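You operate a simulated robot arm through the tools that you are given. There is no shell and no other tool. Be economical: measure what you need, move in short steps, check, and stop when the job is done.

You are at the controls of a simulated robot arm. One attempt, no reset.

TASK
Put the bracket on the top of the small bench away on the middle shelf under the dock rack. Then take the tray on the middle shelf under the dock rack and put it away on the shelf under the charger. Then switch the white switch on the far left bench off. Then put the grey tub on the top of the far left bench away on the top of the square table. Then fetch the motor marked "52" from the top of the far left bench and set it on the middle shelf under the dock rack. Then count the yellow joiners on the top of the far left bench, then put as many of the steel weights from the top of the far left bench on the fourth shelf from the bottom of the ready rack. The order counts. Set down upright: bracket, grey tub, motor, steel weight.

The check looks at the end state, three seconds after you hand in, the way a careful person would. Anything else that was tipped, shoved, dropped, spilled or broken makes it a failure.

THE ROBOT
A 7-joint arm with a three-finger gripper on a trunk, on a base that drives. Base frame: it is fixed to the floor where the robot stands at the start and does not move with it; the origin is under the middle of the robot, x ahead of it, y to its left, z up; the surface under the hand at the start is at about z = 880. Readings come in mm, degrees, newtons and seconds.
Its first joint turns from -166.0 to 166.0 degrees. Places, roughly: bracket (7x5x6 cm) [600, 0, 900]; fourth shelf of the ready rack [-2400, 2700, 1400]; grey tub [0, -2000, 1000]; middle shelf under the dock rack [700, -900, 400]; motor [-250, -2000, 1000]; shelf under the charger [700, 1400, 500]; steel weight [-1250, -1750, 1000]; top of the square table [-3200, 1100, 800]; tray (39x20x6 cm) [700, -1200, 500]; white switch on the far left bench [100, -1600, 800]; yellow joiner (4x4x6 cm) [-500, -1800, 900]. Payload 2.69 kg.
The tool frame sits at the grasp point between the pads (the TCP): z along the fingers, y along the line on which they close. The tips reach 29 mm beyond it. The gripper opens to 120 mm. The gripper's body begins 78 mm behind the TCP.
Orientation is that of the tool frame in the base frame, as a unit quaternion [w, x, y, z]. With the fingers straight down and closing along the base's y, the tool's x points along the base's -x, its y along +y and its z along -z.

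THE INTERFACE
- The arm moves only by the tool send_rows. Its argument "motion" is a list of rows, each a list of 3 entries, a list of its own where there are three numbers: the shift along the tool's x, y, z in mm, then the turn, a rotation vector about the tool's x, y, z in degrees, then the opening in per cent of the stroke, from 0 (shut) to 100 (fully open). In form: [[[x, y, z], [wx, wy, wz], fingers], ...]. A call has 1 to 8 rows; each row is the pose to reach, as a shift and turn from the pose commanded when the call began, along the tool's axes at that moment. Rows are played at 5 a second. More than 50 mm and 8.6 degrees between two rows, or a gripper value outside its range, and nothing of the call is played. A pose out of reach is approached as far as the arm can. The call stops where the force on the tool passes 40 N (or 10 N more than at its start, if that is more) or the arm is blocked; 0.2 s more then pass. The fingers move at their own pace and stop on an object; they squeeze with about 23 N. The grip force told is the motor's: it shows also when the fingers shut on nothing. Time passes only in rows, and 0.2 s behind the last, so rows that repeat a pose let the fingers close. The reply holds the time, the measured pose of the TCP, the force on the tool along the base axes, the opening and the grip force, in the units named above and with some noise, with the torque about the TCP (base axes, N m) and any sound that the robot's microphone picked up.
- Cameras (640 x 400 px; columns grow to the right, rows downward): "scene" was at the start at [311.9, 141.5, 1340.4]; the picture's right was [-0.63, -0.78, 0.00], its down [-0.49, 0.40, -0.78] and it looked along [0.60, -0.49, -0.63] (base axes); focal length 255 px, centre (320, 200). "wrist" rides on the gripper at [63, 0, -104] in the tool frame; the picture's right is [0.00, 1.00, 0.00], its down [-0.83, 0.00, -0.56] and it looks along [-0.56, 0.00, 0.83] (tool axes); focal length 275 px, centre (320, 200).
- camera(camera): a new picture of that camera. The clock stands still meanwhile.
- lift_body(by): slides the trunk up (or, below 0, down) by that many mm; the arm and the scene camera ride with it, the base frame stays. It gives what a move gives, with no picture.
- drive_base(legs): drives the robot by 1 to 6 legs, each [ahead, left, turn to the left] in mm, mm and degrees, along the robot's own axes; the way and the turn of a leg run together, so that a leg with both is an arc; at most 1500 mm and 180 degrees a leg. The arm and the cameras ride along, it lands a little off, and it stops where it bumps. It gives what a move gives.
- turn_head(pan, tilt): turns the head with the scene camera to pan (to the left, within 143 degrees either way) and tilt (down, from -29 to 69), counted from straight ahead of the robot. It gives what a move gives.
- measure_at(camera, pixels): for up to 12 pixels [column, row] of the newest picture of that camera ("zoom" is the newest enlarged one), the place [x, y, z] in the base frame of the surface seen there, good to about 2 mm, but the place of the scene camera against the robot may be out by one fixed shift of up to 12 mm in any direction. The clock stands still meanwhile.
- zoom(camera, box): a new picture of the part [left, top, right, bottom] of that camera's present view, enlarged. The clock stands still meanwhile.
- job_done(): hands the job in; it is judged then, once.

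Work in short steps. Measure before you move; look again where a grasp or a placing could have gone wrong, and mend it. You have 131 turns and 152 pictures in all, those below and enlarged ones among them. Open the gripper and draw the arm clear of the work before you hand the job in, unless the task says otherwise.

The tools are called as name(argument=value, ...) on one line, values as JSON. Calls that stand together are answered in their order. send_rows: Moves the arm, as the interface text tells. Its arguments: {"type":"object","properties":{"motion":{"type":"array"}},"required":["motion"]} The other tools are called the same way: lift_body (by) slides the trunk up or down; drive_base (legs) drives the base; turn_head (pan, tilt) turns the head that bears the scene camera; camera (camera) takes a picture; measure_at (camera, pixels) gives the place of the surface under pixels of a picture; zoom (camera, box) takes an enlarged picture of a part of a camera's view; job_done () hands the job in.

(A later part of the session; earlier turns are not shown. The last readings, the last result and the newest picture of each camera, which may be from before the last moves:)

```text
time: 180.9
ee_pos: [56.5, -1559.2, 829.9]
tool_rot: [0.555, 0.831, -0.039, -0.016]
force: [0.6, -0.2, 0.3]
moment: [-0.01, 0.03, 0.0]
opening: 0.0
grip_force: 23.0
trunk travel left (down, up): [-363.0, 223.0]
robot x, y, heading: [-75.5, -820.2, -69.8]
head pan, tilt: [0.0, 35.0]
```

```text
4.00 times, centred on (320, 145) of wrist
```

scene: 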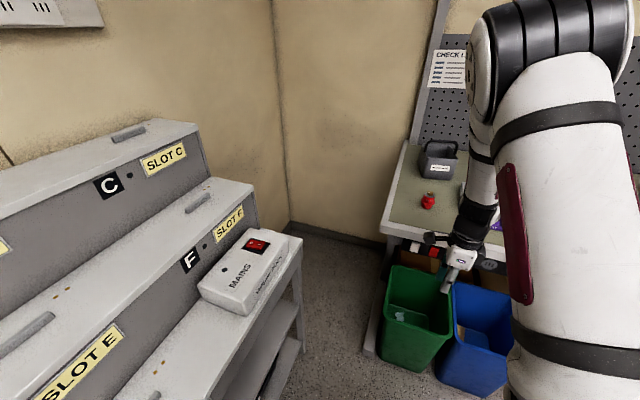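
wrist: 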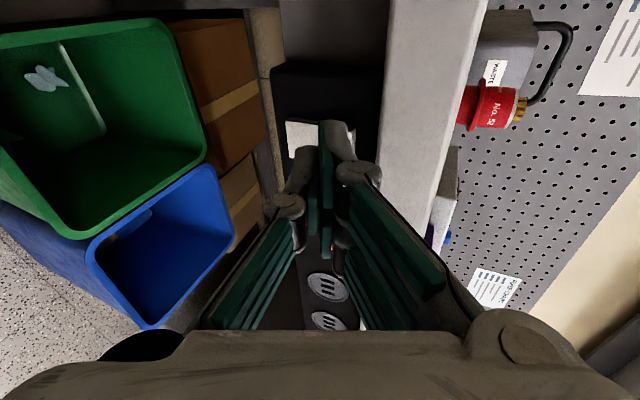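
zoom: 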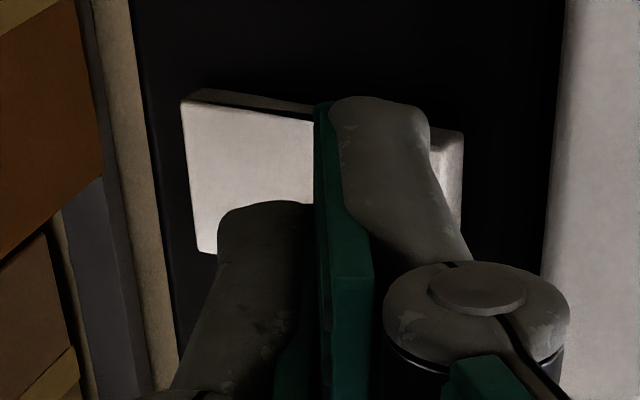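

Switch centre x≈51, z 789–831. The tip is at (54,-1586,819): push toward -y by 22 mm in small rows and then back.

send_rows(motion=[[[-2, 3, 7.4], [0, 0, 0], 0], [[-1.5, 5.3, 13], [0, 0, 0], 0], [[-1.3, 7, 17], [0, 0, 0], 0], [[-1.2, 8.7, 21], [0, 0, 0], 0]])

camera(camera="wrist")

```text
time: 181.9
ee_pos: [53.3, -1579.4, 829.5]
tool_rot: [0.554, 0.831, -0.039, -0.016]
force: [-0.9, 25.8, 5.7]
moment: [-0.12, -0.07, 0.25]
opening: 0.3
grip_force: 23.2
trunk travel left (down, up): [-363.0, 223.0]
robot x, y, heading: [-74.8, -821.3, -69.6]
head pan, tilt: [0.0, 35.0]
heard: click
```

```text
52 pictures are left
```

wrist: 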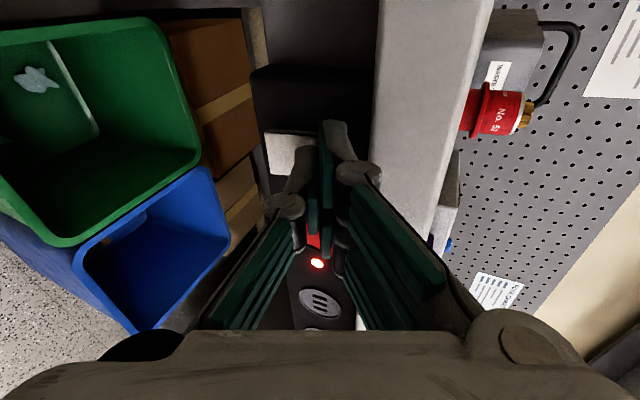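

A click was heard: the switch has toggled. Retreat, then raise the arm and return the tool to vertical for the grey tub.

send_rows(motion=[[[0, -8, -20], [0, 0, 0], 0], [[0, -16, -40], [0, 0, 0], 0]])

drive_base(legs=[[-170, 0, 0]])

send_rows(motion=[[[0, 29, -12], [8.5, 0, 0], 60], [[1, 58, -24], [17, 0, 0], 60], [[1, 87, -36], [25.5, 0, 0], 60], [[2, 116, -48], [34, 0, 0], 60], [[2, 145, -60], [42.5, 0, 0], 60], [[3, 174, -72], [51, 0, 0], 60], [[3, 203, -84], [59.5, 0, 0], 60], [[4, 231, -95], [67.6, 0, 0], 60]])

camera(camera="scene")

```text
time: 182.5
ee_pos: [59.6, -1554.3, 821.8]
tool_rot: [0.556, 0.83, -0.038, -0.016]
force: [0.2, 0.5, 0.2]
moment: [0.0, 0.01, 0.01]
opening: 0.0
grip_force: 22.8
out of reach, approached as far as the arm can: row 2
trunk travel left (down, up): [-363.0, 223.0]
robot x, y, heading: [-76.0, -818.5, -69.7]
head pan, tilt: [0.0, 35.0]
```

```text
time: 184.0
ee_pos: [1.6, -1393.8, 820.8]
tool_rot: [0.555, 0.831, -0.038, -0.016]
force: [-0.1, -1.0, -0.8]
moment: [0.01, 0.02, -0.03]
opening: 0.0
grip_force: 22.6
trunk travel left (down, up): [-363.0, 223.0]
robot x, y, heading: [-134.7, -659.0, -69.8]
head pan, tilt: [0.0, 35.0]
```

```text
time: 185.8
ee_pos: [1.1, -1395.3, 1071.0]
tool_rot: [0.0, 0.999, -0.041, 0.007]
force: [0.6, -0.1, -0.4]
moment: [0.0, 0.03, 0.02]
opening: 71.6
grip_force: 0.1
out of reach, approached as far as the arm can: row 1, 2, 5
trunk travel left (down, up): [-363.0, 223.0]
robot x, y, heading: [-133.6, -662.7, -69.4]
head pan, tilt: [0.0, 35.0]
```

```text
51 pictures are left
```

scene: 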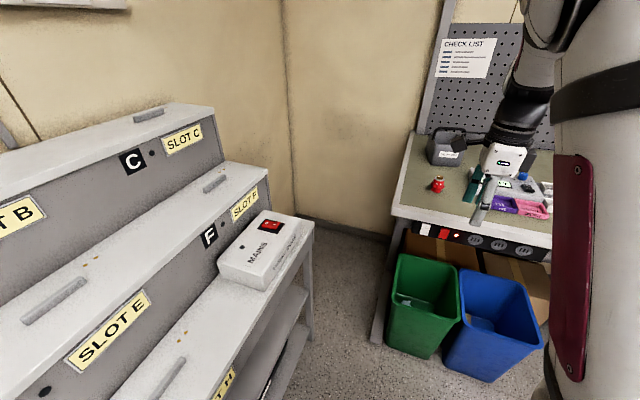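

Zoom on the tub and the switches; measure the tub handle.

zoom(camera="scene", box=[405, 115, 485, 255])

zoom(camera="scene", box=[420, 115, 480, 170])

measure_at(camera="zoom", pixels=[[130, 95], [200, 110], [280, 118], [340, 120], [75, 140], [130, 180], [300, 280], [390, 200], [80, 300], [380, 330], [250, 350], [230, 180]])

```text
2.86 times, centred on (445, 185) of scene
```

zoom: 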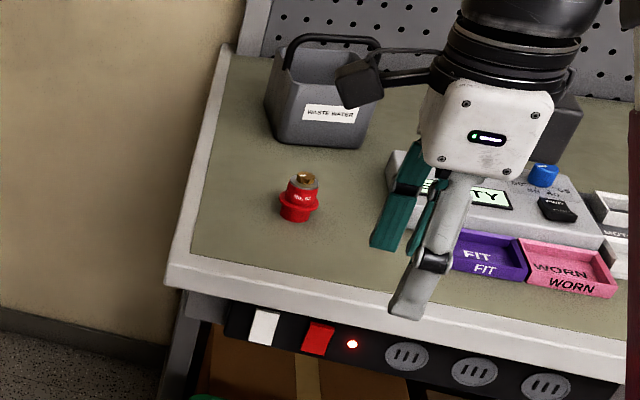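

```text
7.27 times, centred on (450, 142) of scene
```

zoom: 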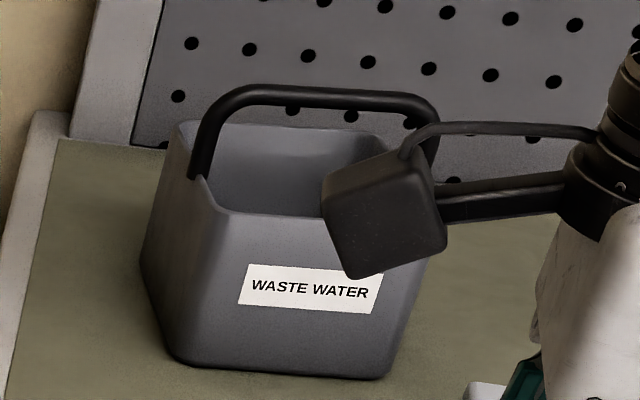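

```text
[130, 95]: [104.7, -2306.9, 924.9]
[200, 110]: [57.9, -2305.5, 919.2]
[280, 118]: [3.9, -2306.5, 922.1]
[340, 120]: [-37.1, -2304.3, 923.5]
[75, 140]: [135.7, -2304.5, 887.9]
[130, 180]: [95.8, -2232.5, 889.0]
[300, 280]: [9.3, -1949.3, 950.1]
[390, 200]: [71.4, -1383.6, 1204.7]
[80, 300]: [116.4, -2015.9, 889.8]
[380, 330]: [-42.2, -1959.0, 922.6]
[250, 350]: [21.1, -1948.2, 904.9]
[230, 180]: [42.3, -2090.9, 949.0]
```

Measure the handle bar and rim exactly.

measure_at(camera="zoom", pixels=[[250, 94], [300, 95], [350, 99], [400, 104], [203, 150], [430, 150], [190, 135], [230, 212], [180, 355], [385, 372], [300, 215], [160, 230]])

```text
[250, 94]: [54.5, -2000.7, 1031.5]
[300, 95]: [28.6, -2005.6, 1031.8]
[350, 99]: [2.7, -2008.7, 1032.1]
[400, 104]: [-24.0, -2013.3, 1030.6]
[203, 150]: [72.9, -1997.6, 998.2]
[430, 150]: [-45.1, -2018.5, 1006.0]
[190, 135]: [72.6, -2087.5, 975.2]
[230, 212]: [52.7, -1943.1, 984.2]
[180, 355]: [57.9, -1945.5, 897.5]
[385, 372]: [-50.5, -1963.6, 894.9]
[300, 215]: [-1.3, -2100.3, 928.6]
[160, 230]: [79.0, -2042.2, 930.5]
```

Bar centre true ≈(6,-2011), z≈1017, yaw ≈9°. Raise the trunk 40, extend the arm 180 mm with a -14° roll.

lift_body(by=40)

send_rows(motion=[[[19, 41, 0], [0, 0, -3.5], 60], [[38, 82, 0], [0, 0, -7], 60], [[57, 123, 0], [0, 0, -10.5], 60], [[76, 163, 0], [0, 0, -13.9], 60], [[76, 163, 0], [0, 0, -13.9], 60]])

```text
time: 186.6
ee_pos: [1.8, -1394.6, 1110.3]
tool_rot: [-0.001, 0.999, -0.04, 0.006]
force: [0.7, 0.0, -0.9]
moment: [0.01, 0.03, -0.04]
opening: 72.0
grip_force: 0.1
trunk travel left (down, up): [-403.0, 183.0]
robot x, y, heading: [-132.0, -663.6, -69.5]
head pan, tilt: [0.0, 35.0]
```

```text
time: 187.8
ee_pos: [62.6, -1563.7, 1110.8]
tool_rot: [0.001, 0.997, 0.081, 0.008]
force: [-0.8, -0.3, -0.1]
moment: [-0.01, -0.01, 0.0]
opening: 71.9
grip_force: 0.1
trunk travel left (down, up): [-403.0, 183.0]
robot x, y, heading: [-133.8, -660.2, -69.8]
head pan, tilt: [0.0, 35.0]
```

Drive so the TCP is above the handle, then check with the wrist camera.

drive_base(legs=[[400, -207, 0]])

camera(camera="wrist")

turn_head(pan=-25, tilt=40)

camera(camera="scene")

```text
time: 190.5
ee_pos: [8.3, -2012.4, 1111.8]
tool_rot: [0.0, 0.997, 0.081, 0.008]
force: [0.5, -0.3, -0.5]
moment: [0.04, -0.02, -0.01]
opening: 71.9
grip_force: 0.1
trunk travel left (down, up): [-403.0, 183.0]
robot x, y, heading: [-184.2, -1108.3, -69.2]
head pan, tilt: [0.0, 35.0]
```

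```text
48 pictures are left
```

wrist: 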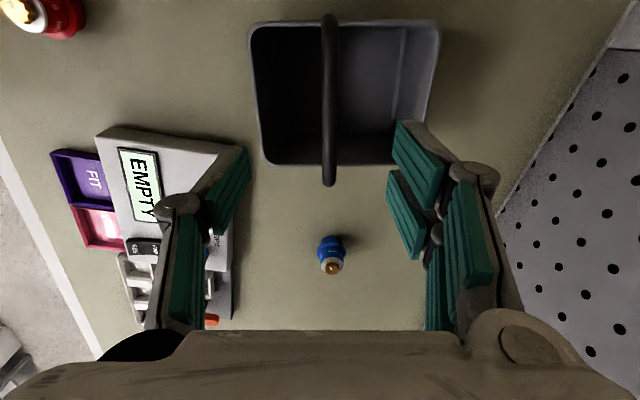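

```text
time: 191.4
ee_pos: [9.0, -2011.2, 1111.1]
tool_rot: [0.001, 0.997, 0.082, 0.007]
force: [0.4, -0.5, 0.2]
moment: [-0.03, -0.01, -0.01]
opening: 71.9
grip_force: 0.0
trunk travel left (down, up): [-403.0, 183.0]
robot x, y, heading: [-186.4, -1109.0, -69.4]
head pan, tilt: [-25.0, 40.0]
```

```text
47 pictures are left
```

scene: 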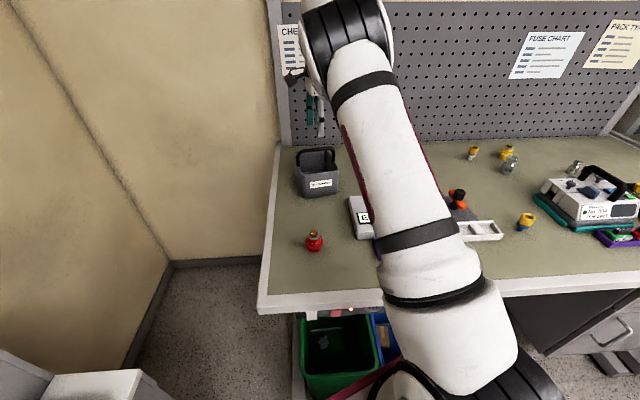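

Bar lies between the fingers, aligned. Measure the bar with the wrist camera.

measure_at(camera="wrist", pixels=[[330, 30], [330, 70], [330, 100], [329, 140], [328, 175], [300, 160], [420, 30]])

zoom(camera="scene", box=[440, 130, 640, 250])

```text
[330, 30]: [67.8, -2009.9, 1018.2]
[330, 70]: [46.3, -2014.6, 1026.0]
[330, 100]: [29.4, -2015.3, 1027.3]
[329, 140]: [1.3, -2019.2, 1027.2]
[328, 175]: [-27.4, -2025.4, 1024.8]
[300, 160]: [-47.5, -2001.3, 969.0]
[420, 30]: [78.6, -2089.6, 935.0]
```

```text
3.20 times, centred on (540, 190) of scene
```

zoom: 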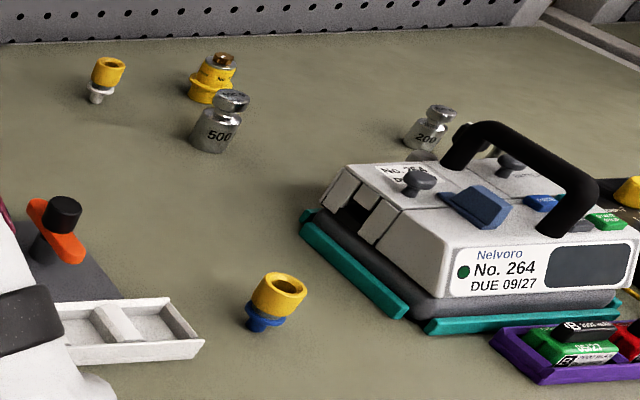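

Bar centre ≈(13,-2018,1022). Shift, descend 93 mm, and close.

send_rows(motion=[[[3, 6.6, 25], [0, 0, 0], 60], [[3, 6.6, 50], [0, 0, 0], 60], [[3, 6.6, 75], [0, 0, 0], 60], [[3, 6.6, 93], [0, 0, 0], 60], [[3, 6.6, 93], [0, 0, 0], 30], [[3, 6.6, 93], [0, 0, 0], 0], [[3, 6.6, 93], [0, 0, 0], 0], [[3, 6.6, 93], [0, 0, 0], 0]])

lift_body(by=60)

camera(camera="wrist")

```text
time: 193.2
ee_pos: [14.6, -2017.3, 1018.3]
tool_rot: [0.001, 0.997, 0.081, 0.007]
force: [0.1, -0.6, 0.4]
moment: [-0.03, -0.02, -0.01]
opening: 10.3
grip_force: 23.0
trunk travel left (down, up): [-403.0, 183.0]
robot x, y, heading: [-186.8, -1109.8, -69.6]
head pan, tilt: [-25.0, 40.0]
```

```text
time: 194.2
ee_pos: [14.5, -2017.2, 1078.2]
tool_rot: [0.0, 0.997, 0.081, 0.007]
force: [0.0, -0.1, -2.9]
moment: [0.01, -0.03, 0.02]
opening: 10.4
grip_force: 23.1
trunk travel left (down, up): [-463.0, 123.0]
robot x, y, heading: [-188.4, -1107.6, -69.3]
head pan, tilt: [-25.0, 40.0]
```

```text
45 pictures are left
```

wrist: 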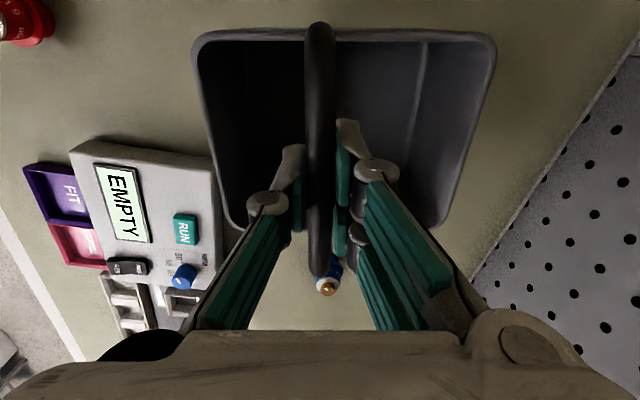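

Tub lifted level (~0.3 kg). Raise 100 more, back off 680 mm, turn to face -x, and look for the square table.

lift_body(by=100)

drive_base(legs=[[-700, 0, 0], [0, 0, -110]])

turn_head(pan=0, tilt=15)

camera(camera="scene")

```text
time: 195.5
ee_pos: [-14.7, -1942.6, 1177.4]
tool_rot: [0.001, 0.997, 0.081, 0.007]
force: [-0.2, 0.4, -2.8]
moment: [0.04, 0.01, -0.02]
opening: 10.0
grip_force: 23.1
trunk travel left (down, up): [-563.0, 23.0]
robot x, y, heading: [-187.6, -1110.3, -69.4]
head pan, tilt: [-25.0, 40.0]
```

```text
time: 204.0
ee_pos: [-1281.5, -347.8, 1178.2]
tool_rot: [-0.007, -0.645, 0.764, -0.005]
force: [-0.1, -0.1, -1.9]
moment: [0.02, -0.02, -0.02]
opening: 10.1
grip_force: 22.8
trunk travel left (down, up): [-563.0, 23.0]
robot x, y, heading: [-438.1, -452.0, -178.3]
head pan, tilt: [-25.0, 40.0]
```

```text
time: 204.9
ee_pos: [-1282.9, -347.2, 1177.7]
tool_rot: [-0.006, -0.645, 0.764, -0.003]
force: [0.2, -0.1, -2.0]
moment: [-0.01, 0.0, 0.0]
opening: 10.4
grip_force: 22.5
trunk travel left (down, up): [-563.0, 23.0]
robot x, y, heading: [-437.4, -456.1, -178.5]
head pan, tilt: [0.0, 15.0]
```

```text
44 pictures are left
```

scene: 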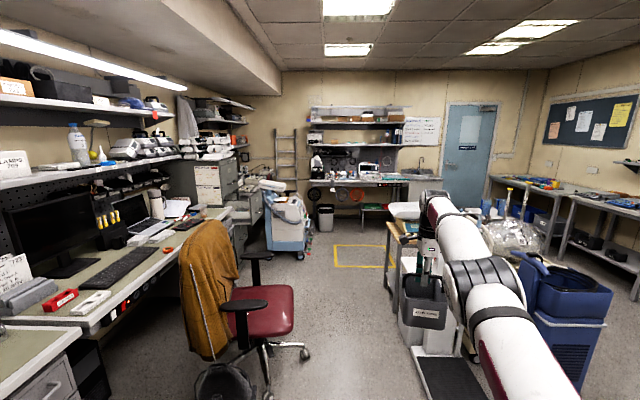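

I see a table behind the scale at (400,215). Measure it, the scale, the cart, the chair.

measure_at(camera="scene", pixels=[[398, 228], [405, 210], [392, 240], [405, 300], [445, 370], [540, 290], [600, 300], [290, 350], [400, 260], [500, 235], [370, 270], [530, 380]])

zoom(camera="scene", box=[360, 160, 640, 340])

```text
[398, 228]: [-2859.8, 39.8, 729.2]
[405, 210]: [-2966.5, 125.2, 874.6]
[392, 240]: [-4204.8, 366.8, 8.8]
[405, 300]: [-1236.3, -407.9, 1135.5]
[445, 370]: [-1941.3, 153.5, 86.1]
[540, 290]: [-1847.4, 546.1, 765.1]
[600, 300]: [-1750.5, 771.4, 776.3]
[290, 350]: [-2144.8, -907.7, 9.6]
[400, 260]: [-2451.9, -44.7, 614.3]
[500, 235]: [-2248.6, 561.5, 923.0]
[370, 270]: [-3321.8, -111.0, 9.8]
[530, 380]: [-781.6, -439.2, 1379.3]
```

```text
2.22 times, centred on (500, 250) of scene
```

zoom: 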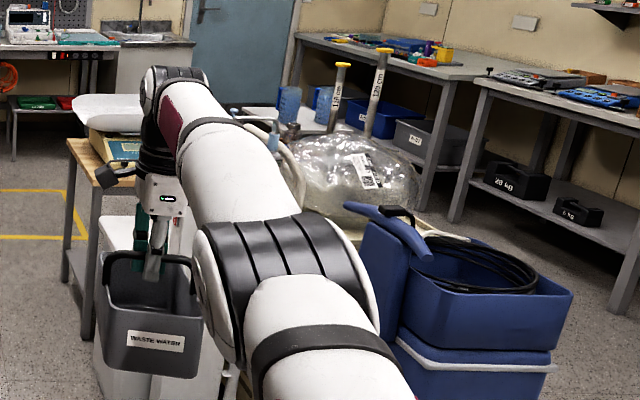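

The square table at (-3200,1100) is hidden behind the carts. Slide to y≈1250 and look from there.

drive_base(legs=[[0, -1500, 0], [0, -300, 0]])

turn_head(pan=15, tilt=20)

camera(camera="scene")

```text
time: 213.9
ee_pos: [-1339.9, 1444.0, 1179.2]
tool_rot: [-0.006, -0.648, 0.762, -0.004]
force: [1.0, 0.6, -2.1]
moment: [0.0, -0.05, -0.02]
opening: 10.4
grip_force: 23.0
trunk travel left (down, up): [-563.0, 23.0]
robot x, y, heading: [-492.8, 1346.7, -177.9]
head pan, tilt: [0.0, 15.0]
```

```text
time: 214.7
ee_pos: [-1340.6, 1443.5, 1178.9]
tool_rot: [-0.006, -0.648, 0.762, -0.005]
force: [-0.3, -0.8, -1.8]
moment: [-0.02, 0.0, 0.0]
opening: 10.4
grip_force: 23.1
trunk travel left (down, up): [-563.0, 23.0]
robot x, y, heading: [-491.6, 1347.0, -178.0]
head pan, tilt: [15.0, 20.0]
```

```text
42 pictures are left
```

scene: 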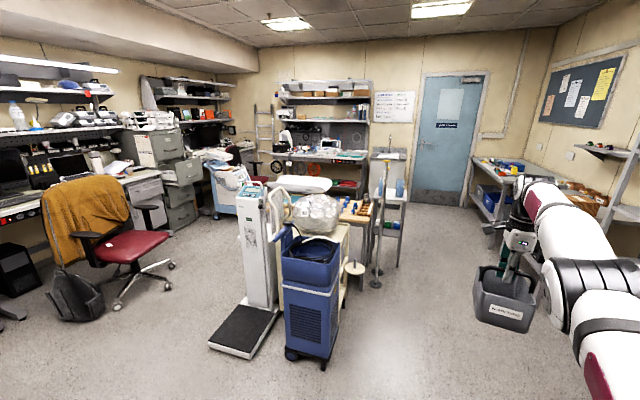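

Measure the tables near (355,205) and (392,190).

zoom(camera="scene", box=[280, 140, 440, 300])

measure_at(camera="scene", pixels=[[355, 212], [362, 218], [372, 208], [393, 196], [405, 197], [385, 155], [350, 265], [340, 300], [330, 330], [380, 280], [490, 190], [400, 260]])

```text
2.50 times, centred on (360, 220) of scene
```

zoom: 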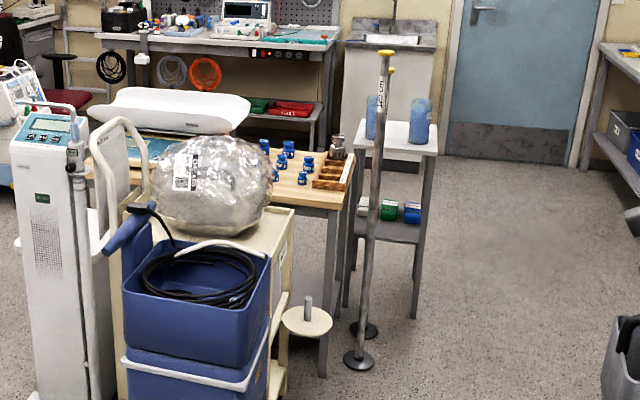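

```text
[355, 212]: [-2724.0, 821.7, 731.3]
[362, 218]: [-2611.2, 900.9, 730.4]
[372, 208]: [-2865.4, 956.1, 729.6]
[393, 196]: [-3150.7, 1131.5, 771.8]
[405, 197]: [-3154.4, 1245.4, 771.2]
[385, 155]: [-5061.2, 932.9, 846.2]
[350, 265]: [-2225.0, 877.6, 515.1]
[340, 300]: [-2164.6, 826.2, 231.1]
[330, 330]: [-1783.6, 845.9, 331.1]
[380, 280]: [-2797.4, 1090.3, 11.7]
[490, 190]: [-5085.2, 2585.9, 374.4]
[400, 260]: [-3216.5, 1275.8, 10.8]
```

The square table is the small white-topped one (z≈763) with two blue bottles at (-3150,1200); two poles stand near (-2800,1090). I approach from the +y side with heading -145°.

drive_base(legs=[[1500, -150, 0], [150, -340, 0], [0, 0, 33]])

turn_head(pan=5, tilt=32)

camera(camera="scene")

```text
refused: leg 1 is longer than a leg can be; nothing moved
```

```text
time: 215.4
ee_pos: [-1339.8, 1444.7, 1179.2]
tool_rot: [-0.006, -0.647, 0.762, -0.005]
force: [0.5, -0.1, -2.6]
moment: [-0.01, -0.02, 0.02]
opening: 10.3
grip_force: 23.3
trunk travel left (down, up): [-563.0, 23.0]
robot x, y, heading: [-492.3, 1345.2, -178.0]
head pan, tilt: [5.0, 32.0]
```

```text
40 pictures are left
```

scene: 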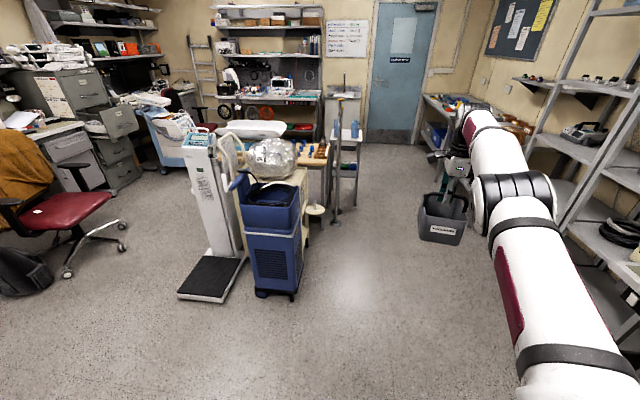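

The leg was too long; split it.

drive_base(legs=[[1000, -100, 0], [650, -390, 0], [0, 0, 33]])

camera(camera="scene")

```text
time: 225.9
ee_pos: [-2923.4, 1393.2, 1178.4]
tool_rot: [0.005, 0.839, -0.544, 0.006]
force: [-0.4, -0.1, -2.9]
moment: [0.02, -0.07, -0.01]
opening: 10.3
grip_force: 22.7
trunk travel left (down, up): [-563.0, 23.0]
robot x, y, heading: [-2162.2, 1775.7, -144.4]
head pan, tilt: [5.0, 32.0]
```

```text
39 pictures are left
```

scene: 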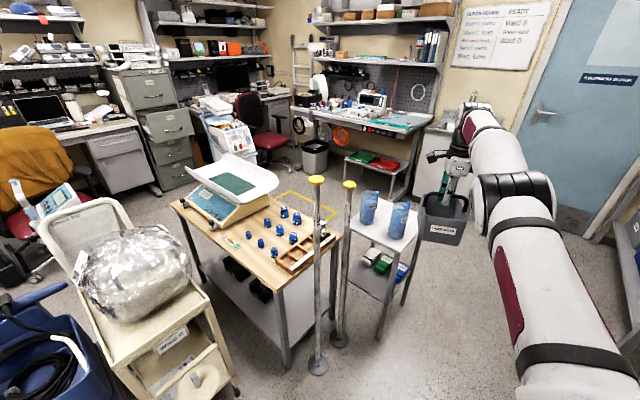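

The table with two bottles is at (385,220). Zoom and measure its corners and bottles.

zoom(camera="scene", box=[330, 170, 450, 270])

measure_at(camera="zoom", pixels=[[110, 205], [280, 275], [300, 305], [380, 200], [325, 240], [355, 260], [130, 195], [240, 240], [160, 180], [270, 220], [355, 300], [250, 140]])

```text
4.00 times, centred on (390, 220) of scene
```

zoom: 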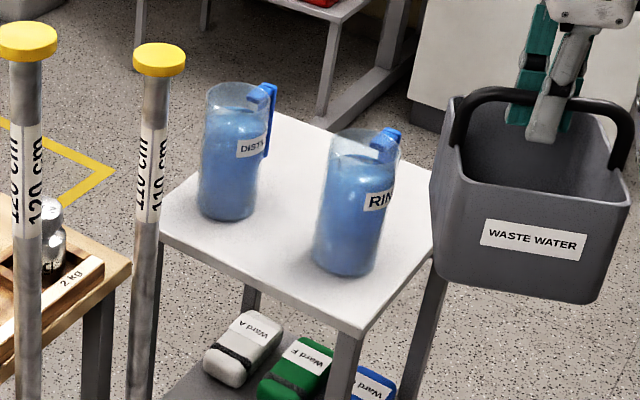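

```text
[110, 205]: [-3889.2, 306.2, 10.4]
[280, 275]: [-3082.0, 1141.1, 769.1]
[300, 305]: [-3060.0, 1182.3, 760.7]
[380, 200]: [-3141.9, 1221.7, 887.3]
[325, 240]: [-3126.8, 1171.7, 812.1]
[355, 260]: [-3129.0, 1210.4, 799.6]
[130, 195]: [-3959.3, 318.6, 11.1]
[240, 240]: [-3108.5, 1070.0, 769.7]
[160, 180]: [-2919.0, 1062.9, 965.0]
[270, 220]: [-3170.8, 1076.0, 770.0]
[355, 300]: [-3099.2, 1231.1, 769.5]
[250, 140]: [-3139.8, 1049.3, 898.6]
```

Measure the table's far corner (275,118) and right side near (425,200).

measure_at(camera="zoom", pixels=[[285, 122], [300, 135], [320, 150], [415, 180], [425, 225], [428, 245], [400, 290], [362, 325], [195, 180], [165, 215], [170, 235], [410, 220]])

```text
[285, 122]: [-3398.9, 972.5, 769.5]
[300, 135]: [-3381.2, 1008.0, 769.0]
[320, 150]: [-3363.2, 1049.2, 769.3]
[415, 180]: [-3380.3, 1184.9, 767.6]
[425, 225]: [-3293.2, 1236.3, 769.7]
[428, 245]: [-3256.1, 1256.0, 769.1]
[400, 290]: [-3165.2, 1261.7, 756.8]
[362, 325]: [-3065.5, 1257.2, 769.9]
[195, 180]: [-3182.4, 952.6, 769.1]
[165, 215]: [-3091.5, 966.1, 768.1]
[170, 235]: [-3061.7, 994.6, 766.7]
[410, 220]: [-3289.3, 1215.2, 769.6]
```

Base corners must stay clear of the poles, so I stand further to +y: robot ≈(-2814,1876), heading -120°, then un-roll the tool so the tub's bar lies along x.

drive_base(legs=[[472, -461, 0], [0, 0, 24.4]])

send_rows(motion=[[[0, 0, 0], [0, 0, -8.3], 0], [[0, 0, 0], [0, 0, -16.6], 0], [[0, 0, 0], [0, 0, -24.9], 0], [[0, 0, 0], [0, 0, -33.2], 0], [[0, 0, 0], [0, 0, -41.5], 0], [[0, 0, 0], [0, 0, -41.5], 0]])

turn_head(pan=-5, tilt=40)

camera(camera="scene")

camera(camera="wrist")

```text
time: 230.7
ee_pos: [-3401.0, 1265.8, 1177.9]
tool_rot: [0.003, 0.919, -0.395, 0.007]
force: [-0.1, 0.1, -1.5]
moment: [-0.02, -0.02, -0.01]
opening: 10.4
grip_force: 22.3
trunk travel left (down, up): [-563.0, 23.0]
robot x, y, heading: [-2809.1, 1880.7, -125.3]
head pan, tilt: [5.0, 32.0]
stopped in leg 2: the robot was blocked; the commanded pose is now the measured one
```

```text
time: 232.1
ee_pos: [-3401.8, 1266.3, 1178.9]
tool_rot: [0.006, 0.999, -0.044, 0.005]
force: [0.3, 0.4, -1.9]
moment: [0.02, 0.01, 0.03]
opening: 10.2
grip_force: 23.3
trunk travel left (down, up): [-563.0, 23.0]
robot x, y, heading: [-2806.7, 1879.6, -125.2]
head pan, tilt: [5.0, 32.0]
```

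```text
time: 232.8
ee_pos: [-3399.6, 1266.5, 1178.6]
tool_rot: [0.006, 0.999, -0.044, 0.004]
force: [-0.5, 0.4, -2.2]
moment: [0.03, -0.02, 0.0]
opening: 10.2
grip_force: 22.9
trunk travel left (down, up): [-563.0, 23.0]
robot x, y, heading: [-2807.8, 1878.7, -125.6]
head pan, tilt: [-5.0, 40.0]
```

```text
37 pictures are left
```

scene: 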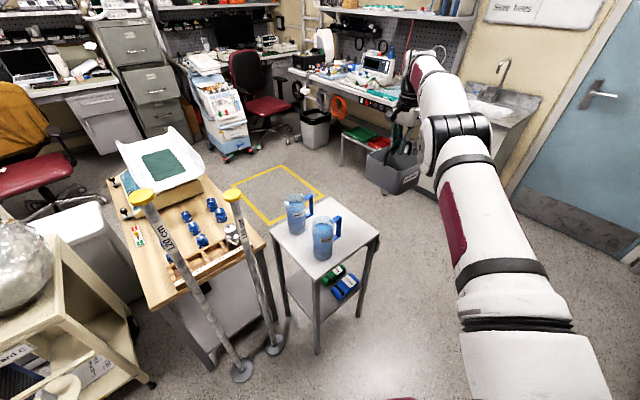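

```text
36 pictures are left
```

wrist: 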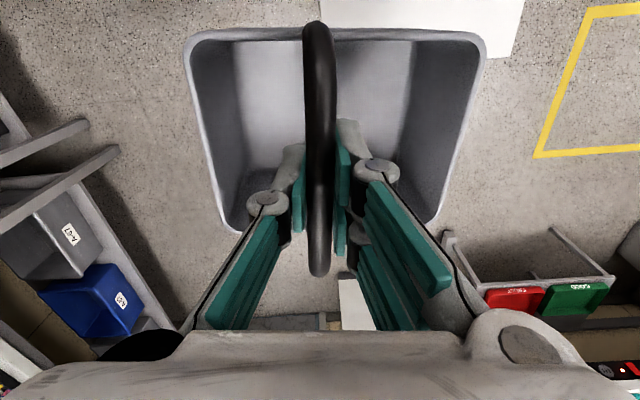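

The turn stopped at -125.5° (something behind touched). Measure pole bases, table and bottles now.

measure_at(camera="scene", pixels=[[243, 372], [274, 346], [316, 278], [378, 236], [330, 192], [272, 225], [322, 255], [298, 230], [322, 225], [297, 200], [345, 205], [330, 250]])

zoom(camera="scene", box=[250, 170, 400, 290])

```text
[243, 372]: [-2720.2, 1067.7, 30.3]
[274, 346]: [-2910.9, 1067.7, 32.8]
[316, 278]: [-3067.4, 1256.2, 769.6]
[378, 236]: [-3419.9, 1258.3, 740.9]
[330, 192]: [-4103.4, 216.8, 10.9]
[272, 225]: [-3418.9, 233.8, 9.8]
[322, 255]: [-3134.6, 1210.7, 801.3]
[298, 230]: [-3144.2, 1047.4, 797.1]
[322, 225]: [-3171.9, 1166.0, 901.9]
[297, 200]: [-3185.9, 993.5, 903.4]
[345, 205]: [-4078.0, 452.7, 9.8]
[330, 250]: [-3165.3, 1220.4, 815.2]
```

```text
3.33 times, centred on (325, 230) of scene
```

zoom: 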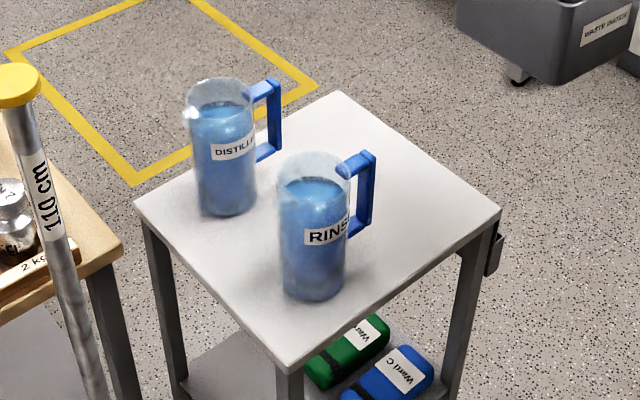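

The jugs' handles point toward -x. Measure handle extents and the free surface behind.

measure_at(camera="zoom", pixels=[[370, 165], [368, 200], [360, 230], [275, 90], [277, 130], [268, 155], [335, 100], [400, 160], [420, 220], [490, 212], [310, 130], [400, 260]])

```text
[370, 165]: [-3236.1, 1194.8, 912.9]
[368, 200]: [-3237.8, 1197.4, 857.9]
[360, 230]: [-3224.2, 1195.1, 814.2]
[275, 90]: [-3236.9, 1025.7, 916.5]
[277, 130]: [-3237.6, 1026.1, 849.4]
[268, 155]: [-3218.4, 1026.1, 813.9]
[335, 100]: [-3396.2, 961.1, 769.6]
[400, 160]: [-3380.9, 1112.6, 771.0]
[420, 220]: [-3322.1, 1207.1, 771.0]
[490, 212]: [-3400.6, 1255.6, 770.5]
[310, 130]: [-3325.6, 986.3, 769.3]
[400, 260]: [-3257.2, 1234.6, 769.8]
```

Free strip behind the handles: x -3425..-3250. Slide the base left 147, lower 90, extend the arm 87 mm so TCP ≈(-3331,1110).

drive_base(legs=[[0, 147, 0]])

lift_body(by=-90)

send_rows(motion=[[[-22, 37, 0], [0, 0, 0], 0], [[-44, 75, 0], [0, 0, 0], 0], [[-44, 75, 0], [0, 0, 0], 0]])

camera(camera="scene")

```text
time: 234.2
ee_pos: [-3280.5, 1181.4, 1178.6]
tool_rot: [0.006, 0.999, -0.044, 0.004]
force: [0.0, 0.6, -2.5]
moment: [0.01, -0.05, 0.03]
opening: 10.2
grip_force: 22.9
trunk travel left (down, up): [-563.0, 23.0]
robot x, y, heading: [-2688.0, 1794.9, -125.1]
head pan, tilt: [-5.0, 40.0]
```

```text
time: 235.4
ee_pos: [-3279.4, 1180.9, 1088.2]
tool_rot: [0.006, 0.999, -0.043, 0.005]
force: [0.5, -0.3, -2.8]
moment: [-0.02, 0.03, -0.01]
opening: 10.3
grip_force: 22.6
trunk travel left (down, up): [-473.0, 113.0]
robot x, y, heading: [-2692.4, 1795.7, -125.3]
head pan, tilt: [-5.0, 40.0]
```

```text
time: 236.2
ee_pos: [-3331.3, 1109.7, 1088.9]
tool_rot: [0.006, 0.999, -0.045, 0.005]
force: [-0.7, 0.3, -1.7]
moment: [0.02, 0.0, 0.01]
opening: 10.3
grip_force: 22.7
trunk travel left (down, up): [-473.0, 113.0]
robot x, y, heading: [-2690.9, 1797.9, -125.2]
head pan, tilt: [-5.0, 40.0]
```

```text
34 pictures are left
```

scene: 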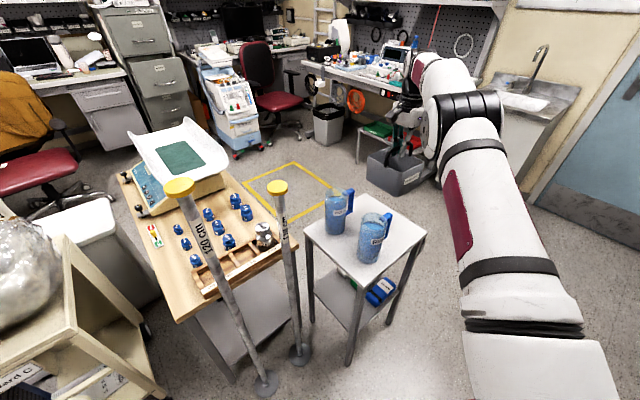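

Tub is behind the jugs. Lower 165 mm and check with a zoom.

lift_body(by=-165)

turn_head(pan=-5, tilt=35)

zoom(camera="scene", box=[290, 130, 470, 280])

```text
time: 238.1
ee_pos: [-3330.7, 1109.6, 925.3]
tool_rot: [0.007, 0.999, -0.044, 0.005]
force: [0.5, -0.2, -2.2]
moment: [0.02, -0.02, 0.0]
opening: 10.0
grip_force: 23.0
trunk travel left (down, up): [-308.0, 278.0]
robot x, y, heading: [-2688.7, 1794.8, -125.6]
head pan, tilt: [-5.0, 40.0]
```

```text
time: 238.8
ee_pos: [-3331.1, 1109.0, 923.1]
tool_rot: [0.006, 0.999, -0.045, 0.004]
force: [-0.2, -1.3, -1.8]
moment: [0.06, -0.01, 0.0]
opening: 10.2
grip_force: 22.7
trunk travel left (down, up): [-308.0, 278.0]
robot x, y, heading: [-2689.0, 1794.1, -125.1]
head pan, tilt: [-5.0, 35.0]
```

```text
2.67 times, centred on (380, 205) of scene
```

zoom: 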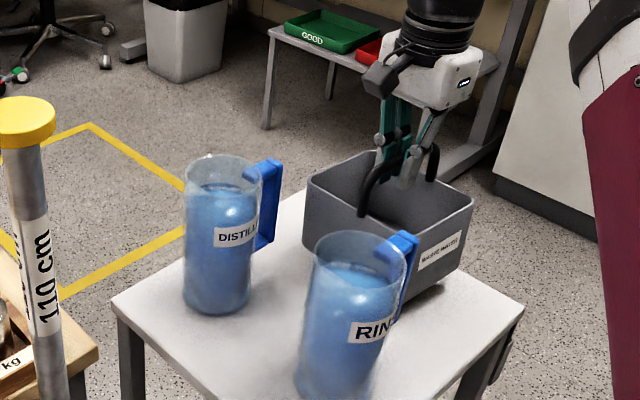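

Clear of the jugs. Lower to contact and release.

lift_body(by=-22)

lift_body(by=-4)

```text
time: 239.4
ee_pos: [-3330.1, 1110.2, 900.9]
tool_rot: [0.006, 0.999, -0.044, 0.004]
force: [-0.3, 0.2, -1.7]
moment: [0.03, -0.01, 0.03]
opening: 10.5
grip_force: 23.0
trunk travel left (down, up): [-286.0, 300.0]
robot x, y, heading: [-2688.9, 1793.2, -125.3]
head pan, tilt: [-5.0, 35.0]
```

```text
time: 240.0
ee_pos: [-3330.4, 1108.6, 898.0]
tool_rot: [0.006, 0.999, -0.045, 0.003]
force: [-0.8, -0.6, 0.0]
moment: [0.0, -0.06, 0.01]
opening: 10.2
grip_force: 22.6
trunk travel left (down, up): [-282.0, 304.0]
robot x, y, heading: [-2694.5, 1792.5, -125.3]
head pan, tilt: [-5.0, 35.0]
```

Weight is on the table. Open to ~45 mm, then rise straight up 200 mm.

send_rows(motion=[[[0, 0, 0], [0, 0, 0], 20], [[0, 0, 0], [0, 0, 0], 38], [[0, 0, 0], [0, 0, 0], 38]])

lift_body(by=200)

zoom(camera="scene", box=[290, 130, 470, 280])

```text
time: 240.8
ee_pos: [-3331.3, 1110.6, 898.3]
tool_rot: [0.006, 0.999, -0.044, 0.004]
force: [-0.1, 0.2, -0.1]
moment: [0.02, 0.0, -0.01]
opening: 45.8
grip_force: 0.1
trunk travel left (down, up): [-282.0, 304.0]
robot x, y, heading: [-2687.7, 1792.3, -125.2]
head pan, tilt: [-5.0, 35.0]
```

```text
time: 242.9
ee_pos: [-3331.6, 1110.3, 1096.8]
tool_rot: [0.006, 0.999, -0.044, 0.004]
force: [0.1, -0.4, 0.3]
moment: [-0.06, 0.02, 0.0]
opening: 45.6
grip_force: 0.0
trunk travel left (down, up): [-482.0, 104.0]
robot x, y, heading: [-2686.5, 1794.1, -125.4]
head pan, tilt: [-5.0, 35.0]
```

```text
2.67 times, centred on (380, 205) of scene
```

zoom: 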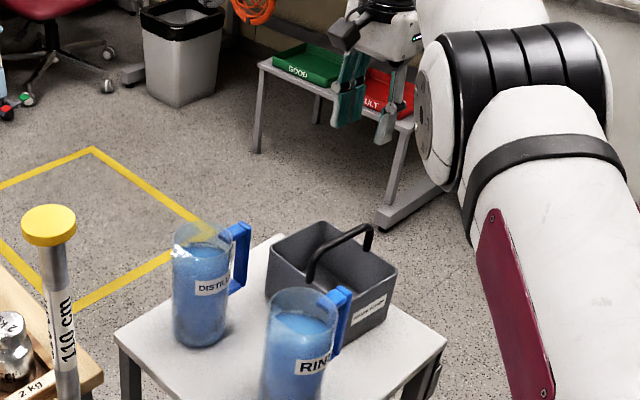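

Tub is standing on the square table. Now return: rotate clear, back out, drive to the far left bench, and bring the tool to standard roll with 45° tilt.

drive_base(legs=[[0, 0, -54.7], [-1400, 0, 0], [0, 0, 90], [1490, 0, 0], [650, 1100, 0]])

send_rows(motion=[[[0, 0, 0], [0, 0, -7.5], 60], [[0, 0, 0], [0, 0, -15], 60], [[0, 0, 0], [0, 0, -22.5], 60], [[0, 0, 0], [0, 0, -30], 60], [[0, 0, 0], [0, 0, -37.5], 60], [[0, 0, 0], [0, 0, -45], 60], [[0, 0, 0], [0, 0, -52.5], 60], [[0, 0, 0], [0, 0, -59.7], 60]])

send_rows(motion=[[[0, 0, 0], [0, -7.5, 0], 60], [[0, 0, 0], [0, -15, 0], 60], [[0, 0, 0], [0, -22.5, 0], 60], [[0, 0, 0], [0, -30, 0], 60], [[0, 0, 0], [0, -37.5, 0], 60], [[0, 0, 0], [0, -45, 0], 60], [[0, 0, 0], [0, -45, 0], 60]])

turn_head(pan=10, tilt=25)

camera(camera="scene")

```text
time: 254.8
ee_pos: [-1913.7, 1101.3, 1097.7]
tool_rot: [0.007, 0.999, -0.034, 0.005]
force: [0.2, 0.2, 0.1]
moment: [0.02, -0.01, -0.02]
opening: 45.3
grip_force: 0.0
trunk travel left (down, up): [-482.0, 104.0]
robot x, y, heading: [-1286.5, 1799.2, -123.9]
head pan, tilt: [-5.0, 35.0]
stopped in leg 3: the robot was blocked; the commanded pose is now the measured one
```

```text
time: 256.6
ee_pos: [-1915.8, 1102.1, 1097.5]
tool_rot: [0.008, 0.883, 0.469, 0.002]
force: [-0.8, -0.1, 0.2]
moment: [-0.01, 0.01, -0.01]
opening: 71.7
grip_force: 0.0
trunk travel left (down, up): [-482.0, 104.0]
robot x, y, heading: [-1282.9, 1799.2, -124.0]
head pan, tilt: [-5.0, 35.0]
```

```text
time: 258.2
ee_pos: [-1914.0, 1100.5, 1097.8]
tool_rot: [0.185, 0.817, 0.428, -0.339]
force: [-0.8, 0.8, 0.7]
moment: [0.01, 0.01, 0.02]
opening: 72.1
grip_force: 0.0
trunk travel left (down, up): [-482.0, 104.0]
robot x, y, heading: [-1285.0, 1799.1, -123.9]
head pan, tilt: [-5.0, 35.0]
```

```text
time: 258.9
ee_pos: [-1914.5, 1100.9, 1096.3]
tool_rot: [0.185, 0.817, 0.429, -0.338]
force: [0.3, 0.4, 0.7]
moment: [0.0, 0.01, -0.02]
opening: 71.9
grip_force: 0.1
trunk travel left (down, up): [-482.0, 104.0]
robot x, y, heading: [-1285.1, 1798.9, -124.1]
head pan, tilt: [10.0, 25.0]
```

```text
31 pictures are left
```

scene: 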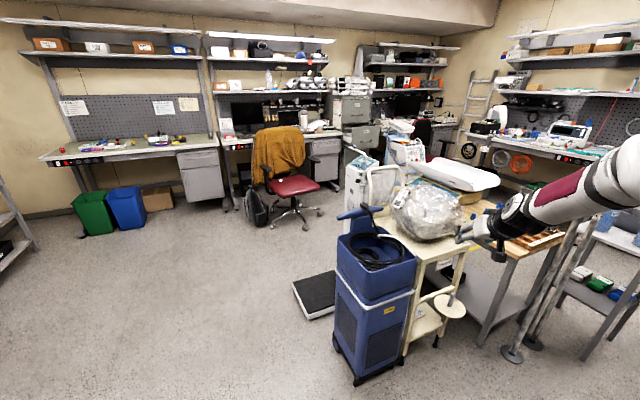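

The base tail touched the desk while turning. Move away toward the middle first, then turn and drive to the bench.

drive_base(legs=[[135, 694, 0], [0, 0, 34], [1000, 0, 0], [700, 640, 0]])

turn_head(pan=5, tilt=25)

camera(camera="scene")

zoom(camera="scene", box=[200, 130, 400, 240])

```text
time: 273.8
ee_pos: [-281.3, -1340.6, 1098.3]
tool_rot: [0.276, 0.657, 0.648, -0.269]
force: [0.4, -0.5, 0.7]
moment: [-0.03, -0.02, 0.01]
opening: 72.3
grip_force: 0.1
trunk travel left (down, up): [-482.0, 104.0]
robot x, y, heading: [-149.1, -412.0, -90.3]
head pan, tilt: [10.0, 25.0]
```

```text
time: 274.5
ee_pos: [-281.7, -1342.0, 1098.3]
tool_rot: [0.276, 0.656, 0.649, -0.269]
force: [0.2, -0.5, -1.0]
moment: [0.0, -0.01, -0.03]
opening: 71.8
grip_force: 0.0
trunk travel left (down, up): [-482.0, 104.0]
robot x, y, heading: [-148.1, -415.9, -90.1]
head pan, tilt: [5.0, 25.0]
```

```text
30 pictures are left
```

scene: 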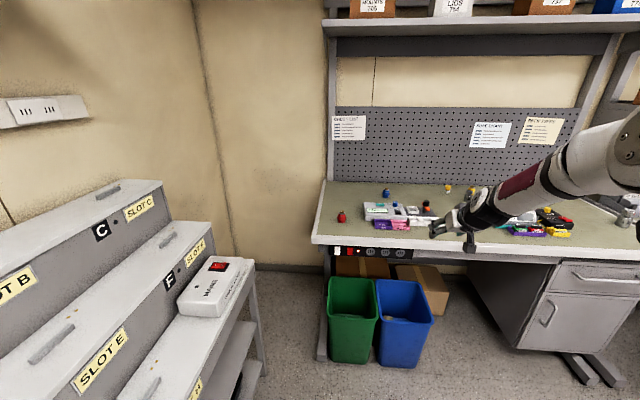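

```text
3.20 times, centred on (300, 185) of scene
```

zoom: 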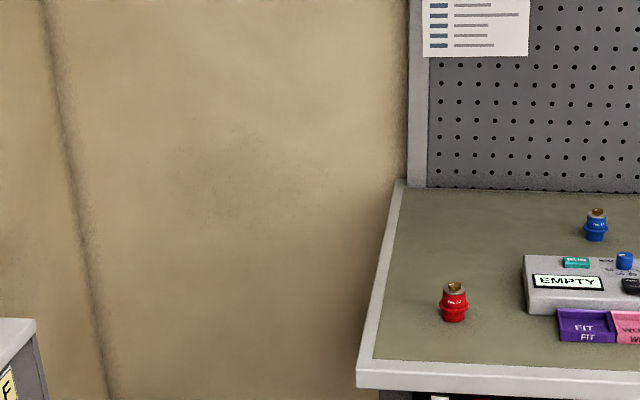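

Zoom on the labels of the blue (386,194), red (342,217) and yellow motors, and measure the blue one.

zoom(camera="scene", box=[376, 185, 396, 201])

measure_at(camera="zoom", pixels=[[320, 120], [320, 160], [320, 200], [260, 240], [385, 240], [320, 270], [320, 90], [320, 310]])

zoom(camera="scene", box=[332, 207, 352, 223])

zoom(camera="scene", box=[380, 170, 500, 240])

```text
16.00 times, centred on (386, 193) of scene
```

zoom: 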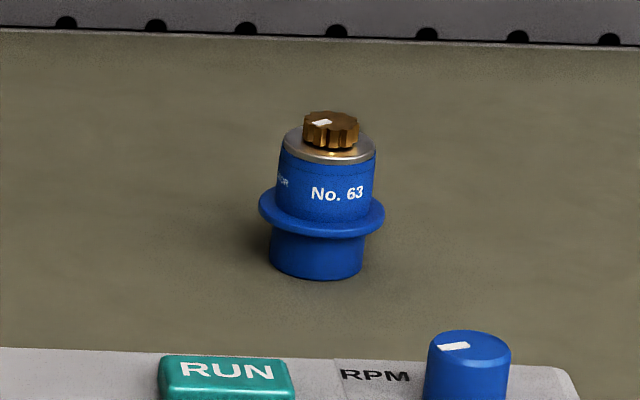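

```text
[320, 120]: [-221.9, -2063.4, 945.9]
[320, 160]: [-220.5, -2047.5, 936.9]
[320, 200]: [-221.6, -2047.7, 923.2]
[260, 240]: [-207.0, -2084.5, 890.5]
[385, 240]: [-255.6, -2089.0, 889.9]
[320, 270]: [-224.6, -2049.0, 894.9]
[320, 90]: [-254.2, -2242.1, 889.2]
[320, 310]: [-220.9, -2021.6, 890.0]
```

```text
16.00 times, centred on (342, 215) of scene
```

zoom: 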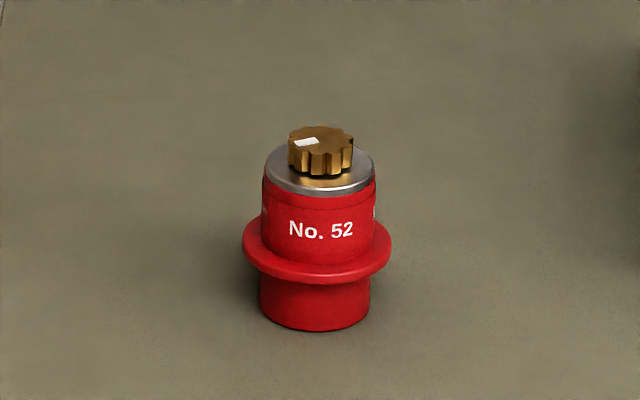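

```text
5.33 times, centred on (440, 205) of scene
```

zoom: 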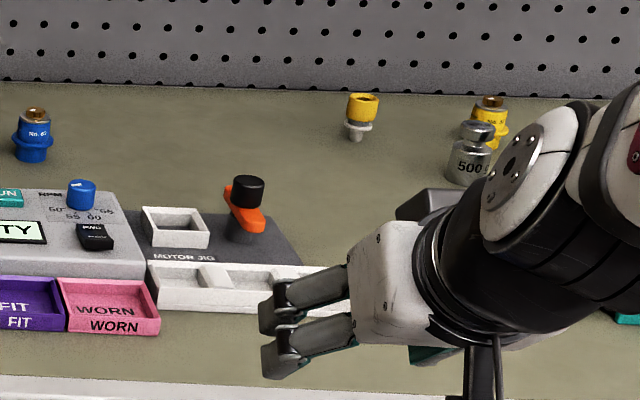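

The red motor is No. 52. Measure it, move to a pre-grasp stance (heading -70°), lower a bit, and view by wrist camera.

measure_at(camera="scene", pixels=[[342, 212], [342, 216], [341, 220], [338, 218], [346, 218]])

drive_base(legs=[[320, -35, 0], [0, 0, 20]])

lift_body(by=-100)

camera(camera="wrist")

```text
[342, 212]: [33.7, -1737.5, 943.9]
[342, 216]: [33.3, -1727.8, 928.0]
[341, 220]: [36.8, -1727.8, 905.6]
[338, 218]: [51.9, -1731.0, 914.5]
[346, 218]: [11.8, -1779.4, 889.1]
```

```text
time: 277.7
ee_pos: [14.4, -1650.4, 1098.3]
tool_rot: [0.319, 0.531, 0.755, -0.216]
force: [-0.1, 0.2, -0.8]
moment: [0.0, 0.03, -0.02]
opening: 72.2
grip_force: 0.0
trunk travel left (down, up): [-482.0, 104.0]
robot x, y, heading: [-183.9, -733.8, -69.6]
head pan, tilt: [5.0, 25.0]
```

```text
time: 279.0
ee_pos: [14.5, -1650.4, 998.9]
tool_rot: [0.319, 0.532, 0.754, -0.217]
force: [0.3, 0.1, -0.5]
moment: [-0.02, -0.02, -0.01]
opening: 72.0
grip_force: 0.0
trunk travel left (down, up): [-382.0, 204.0]
robot x, y, heading: [-183.5, -732.5, -69.8]
head pan, tilt: [5.0, 25.0]
```

```text
25 pictures are left
```

wrist: 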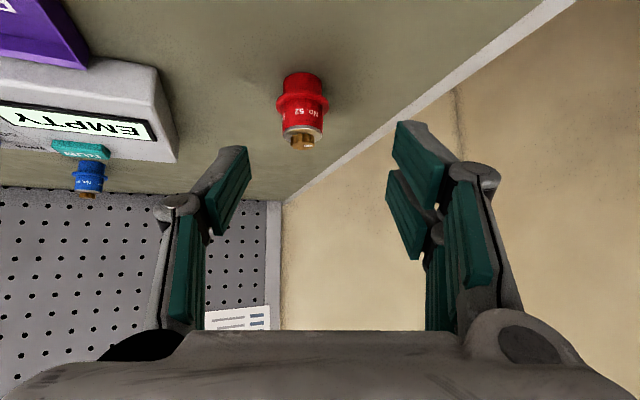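

Measure the motor in the wrist image.

measure_at(camera="wrist", pixels=[[302, 115], [302, 128], [301, 85], [286, 116], [322, 116], [301, 141], [279, 100], [327, 100], [250, 80]])

```text
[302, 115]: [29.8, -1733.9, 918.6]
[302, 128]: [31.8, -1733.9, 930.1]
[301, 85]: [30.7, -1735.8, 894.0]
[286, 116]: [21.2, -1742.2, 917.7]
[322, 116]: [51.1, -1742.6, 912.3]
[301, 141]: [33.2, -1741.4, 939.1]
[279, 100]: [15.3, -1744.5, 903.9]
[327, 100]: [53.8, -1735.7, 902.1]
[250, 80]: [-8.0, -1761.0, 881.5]
```

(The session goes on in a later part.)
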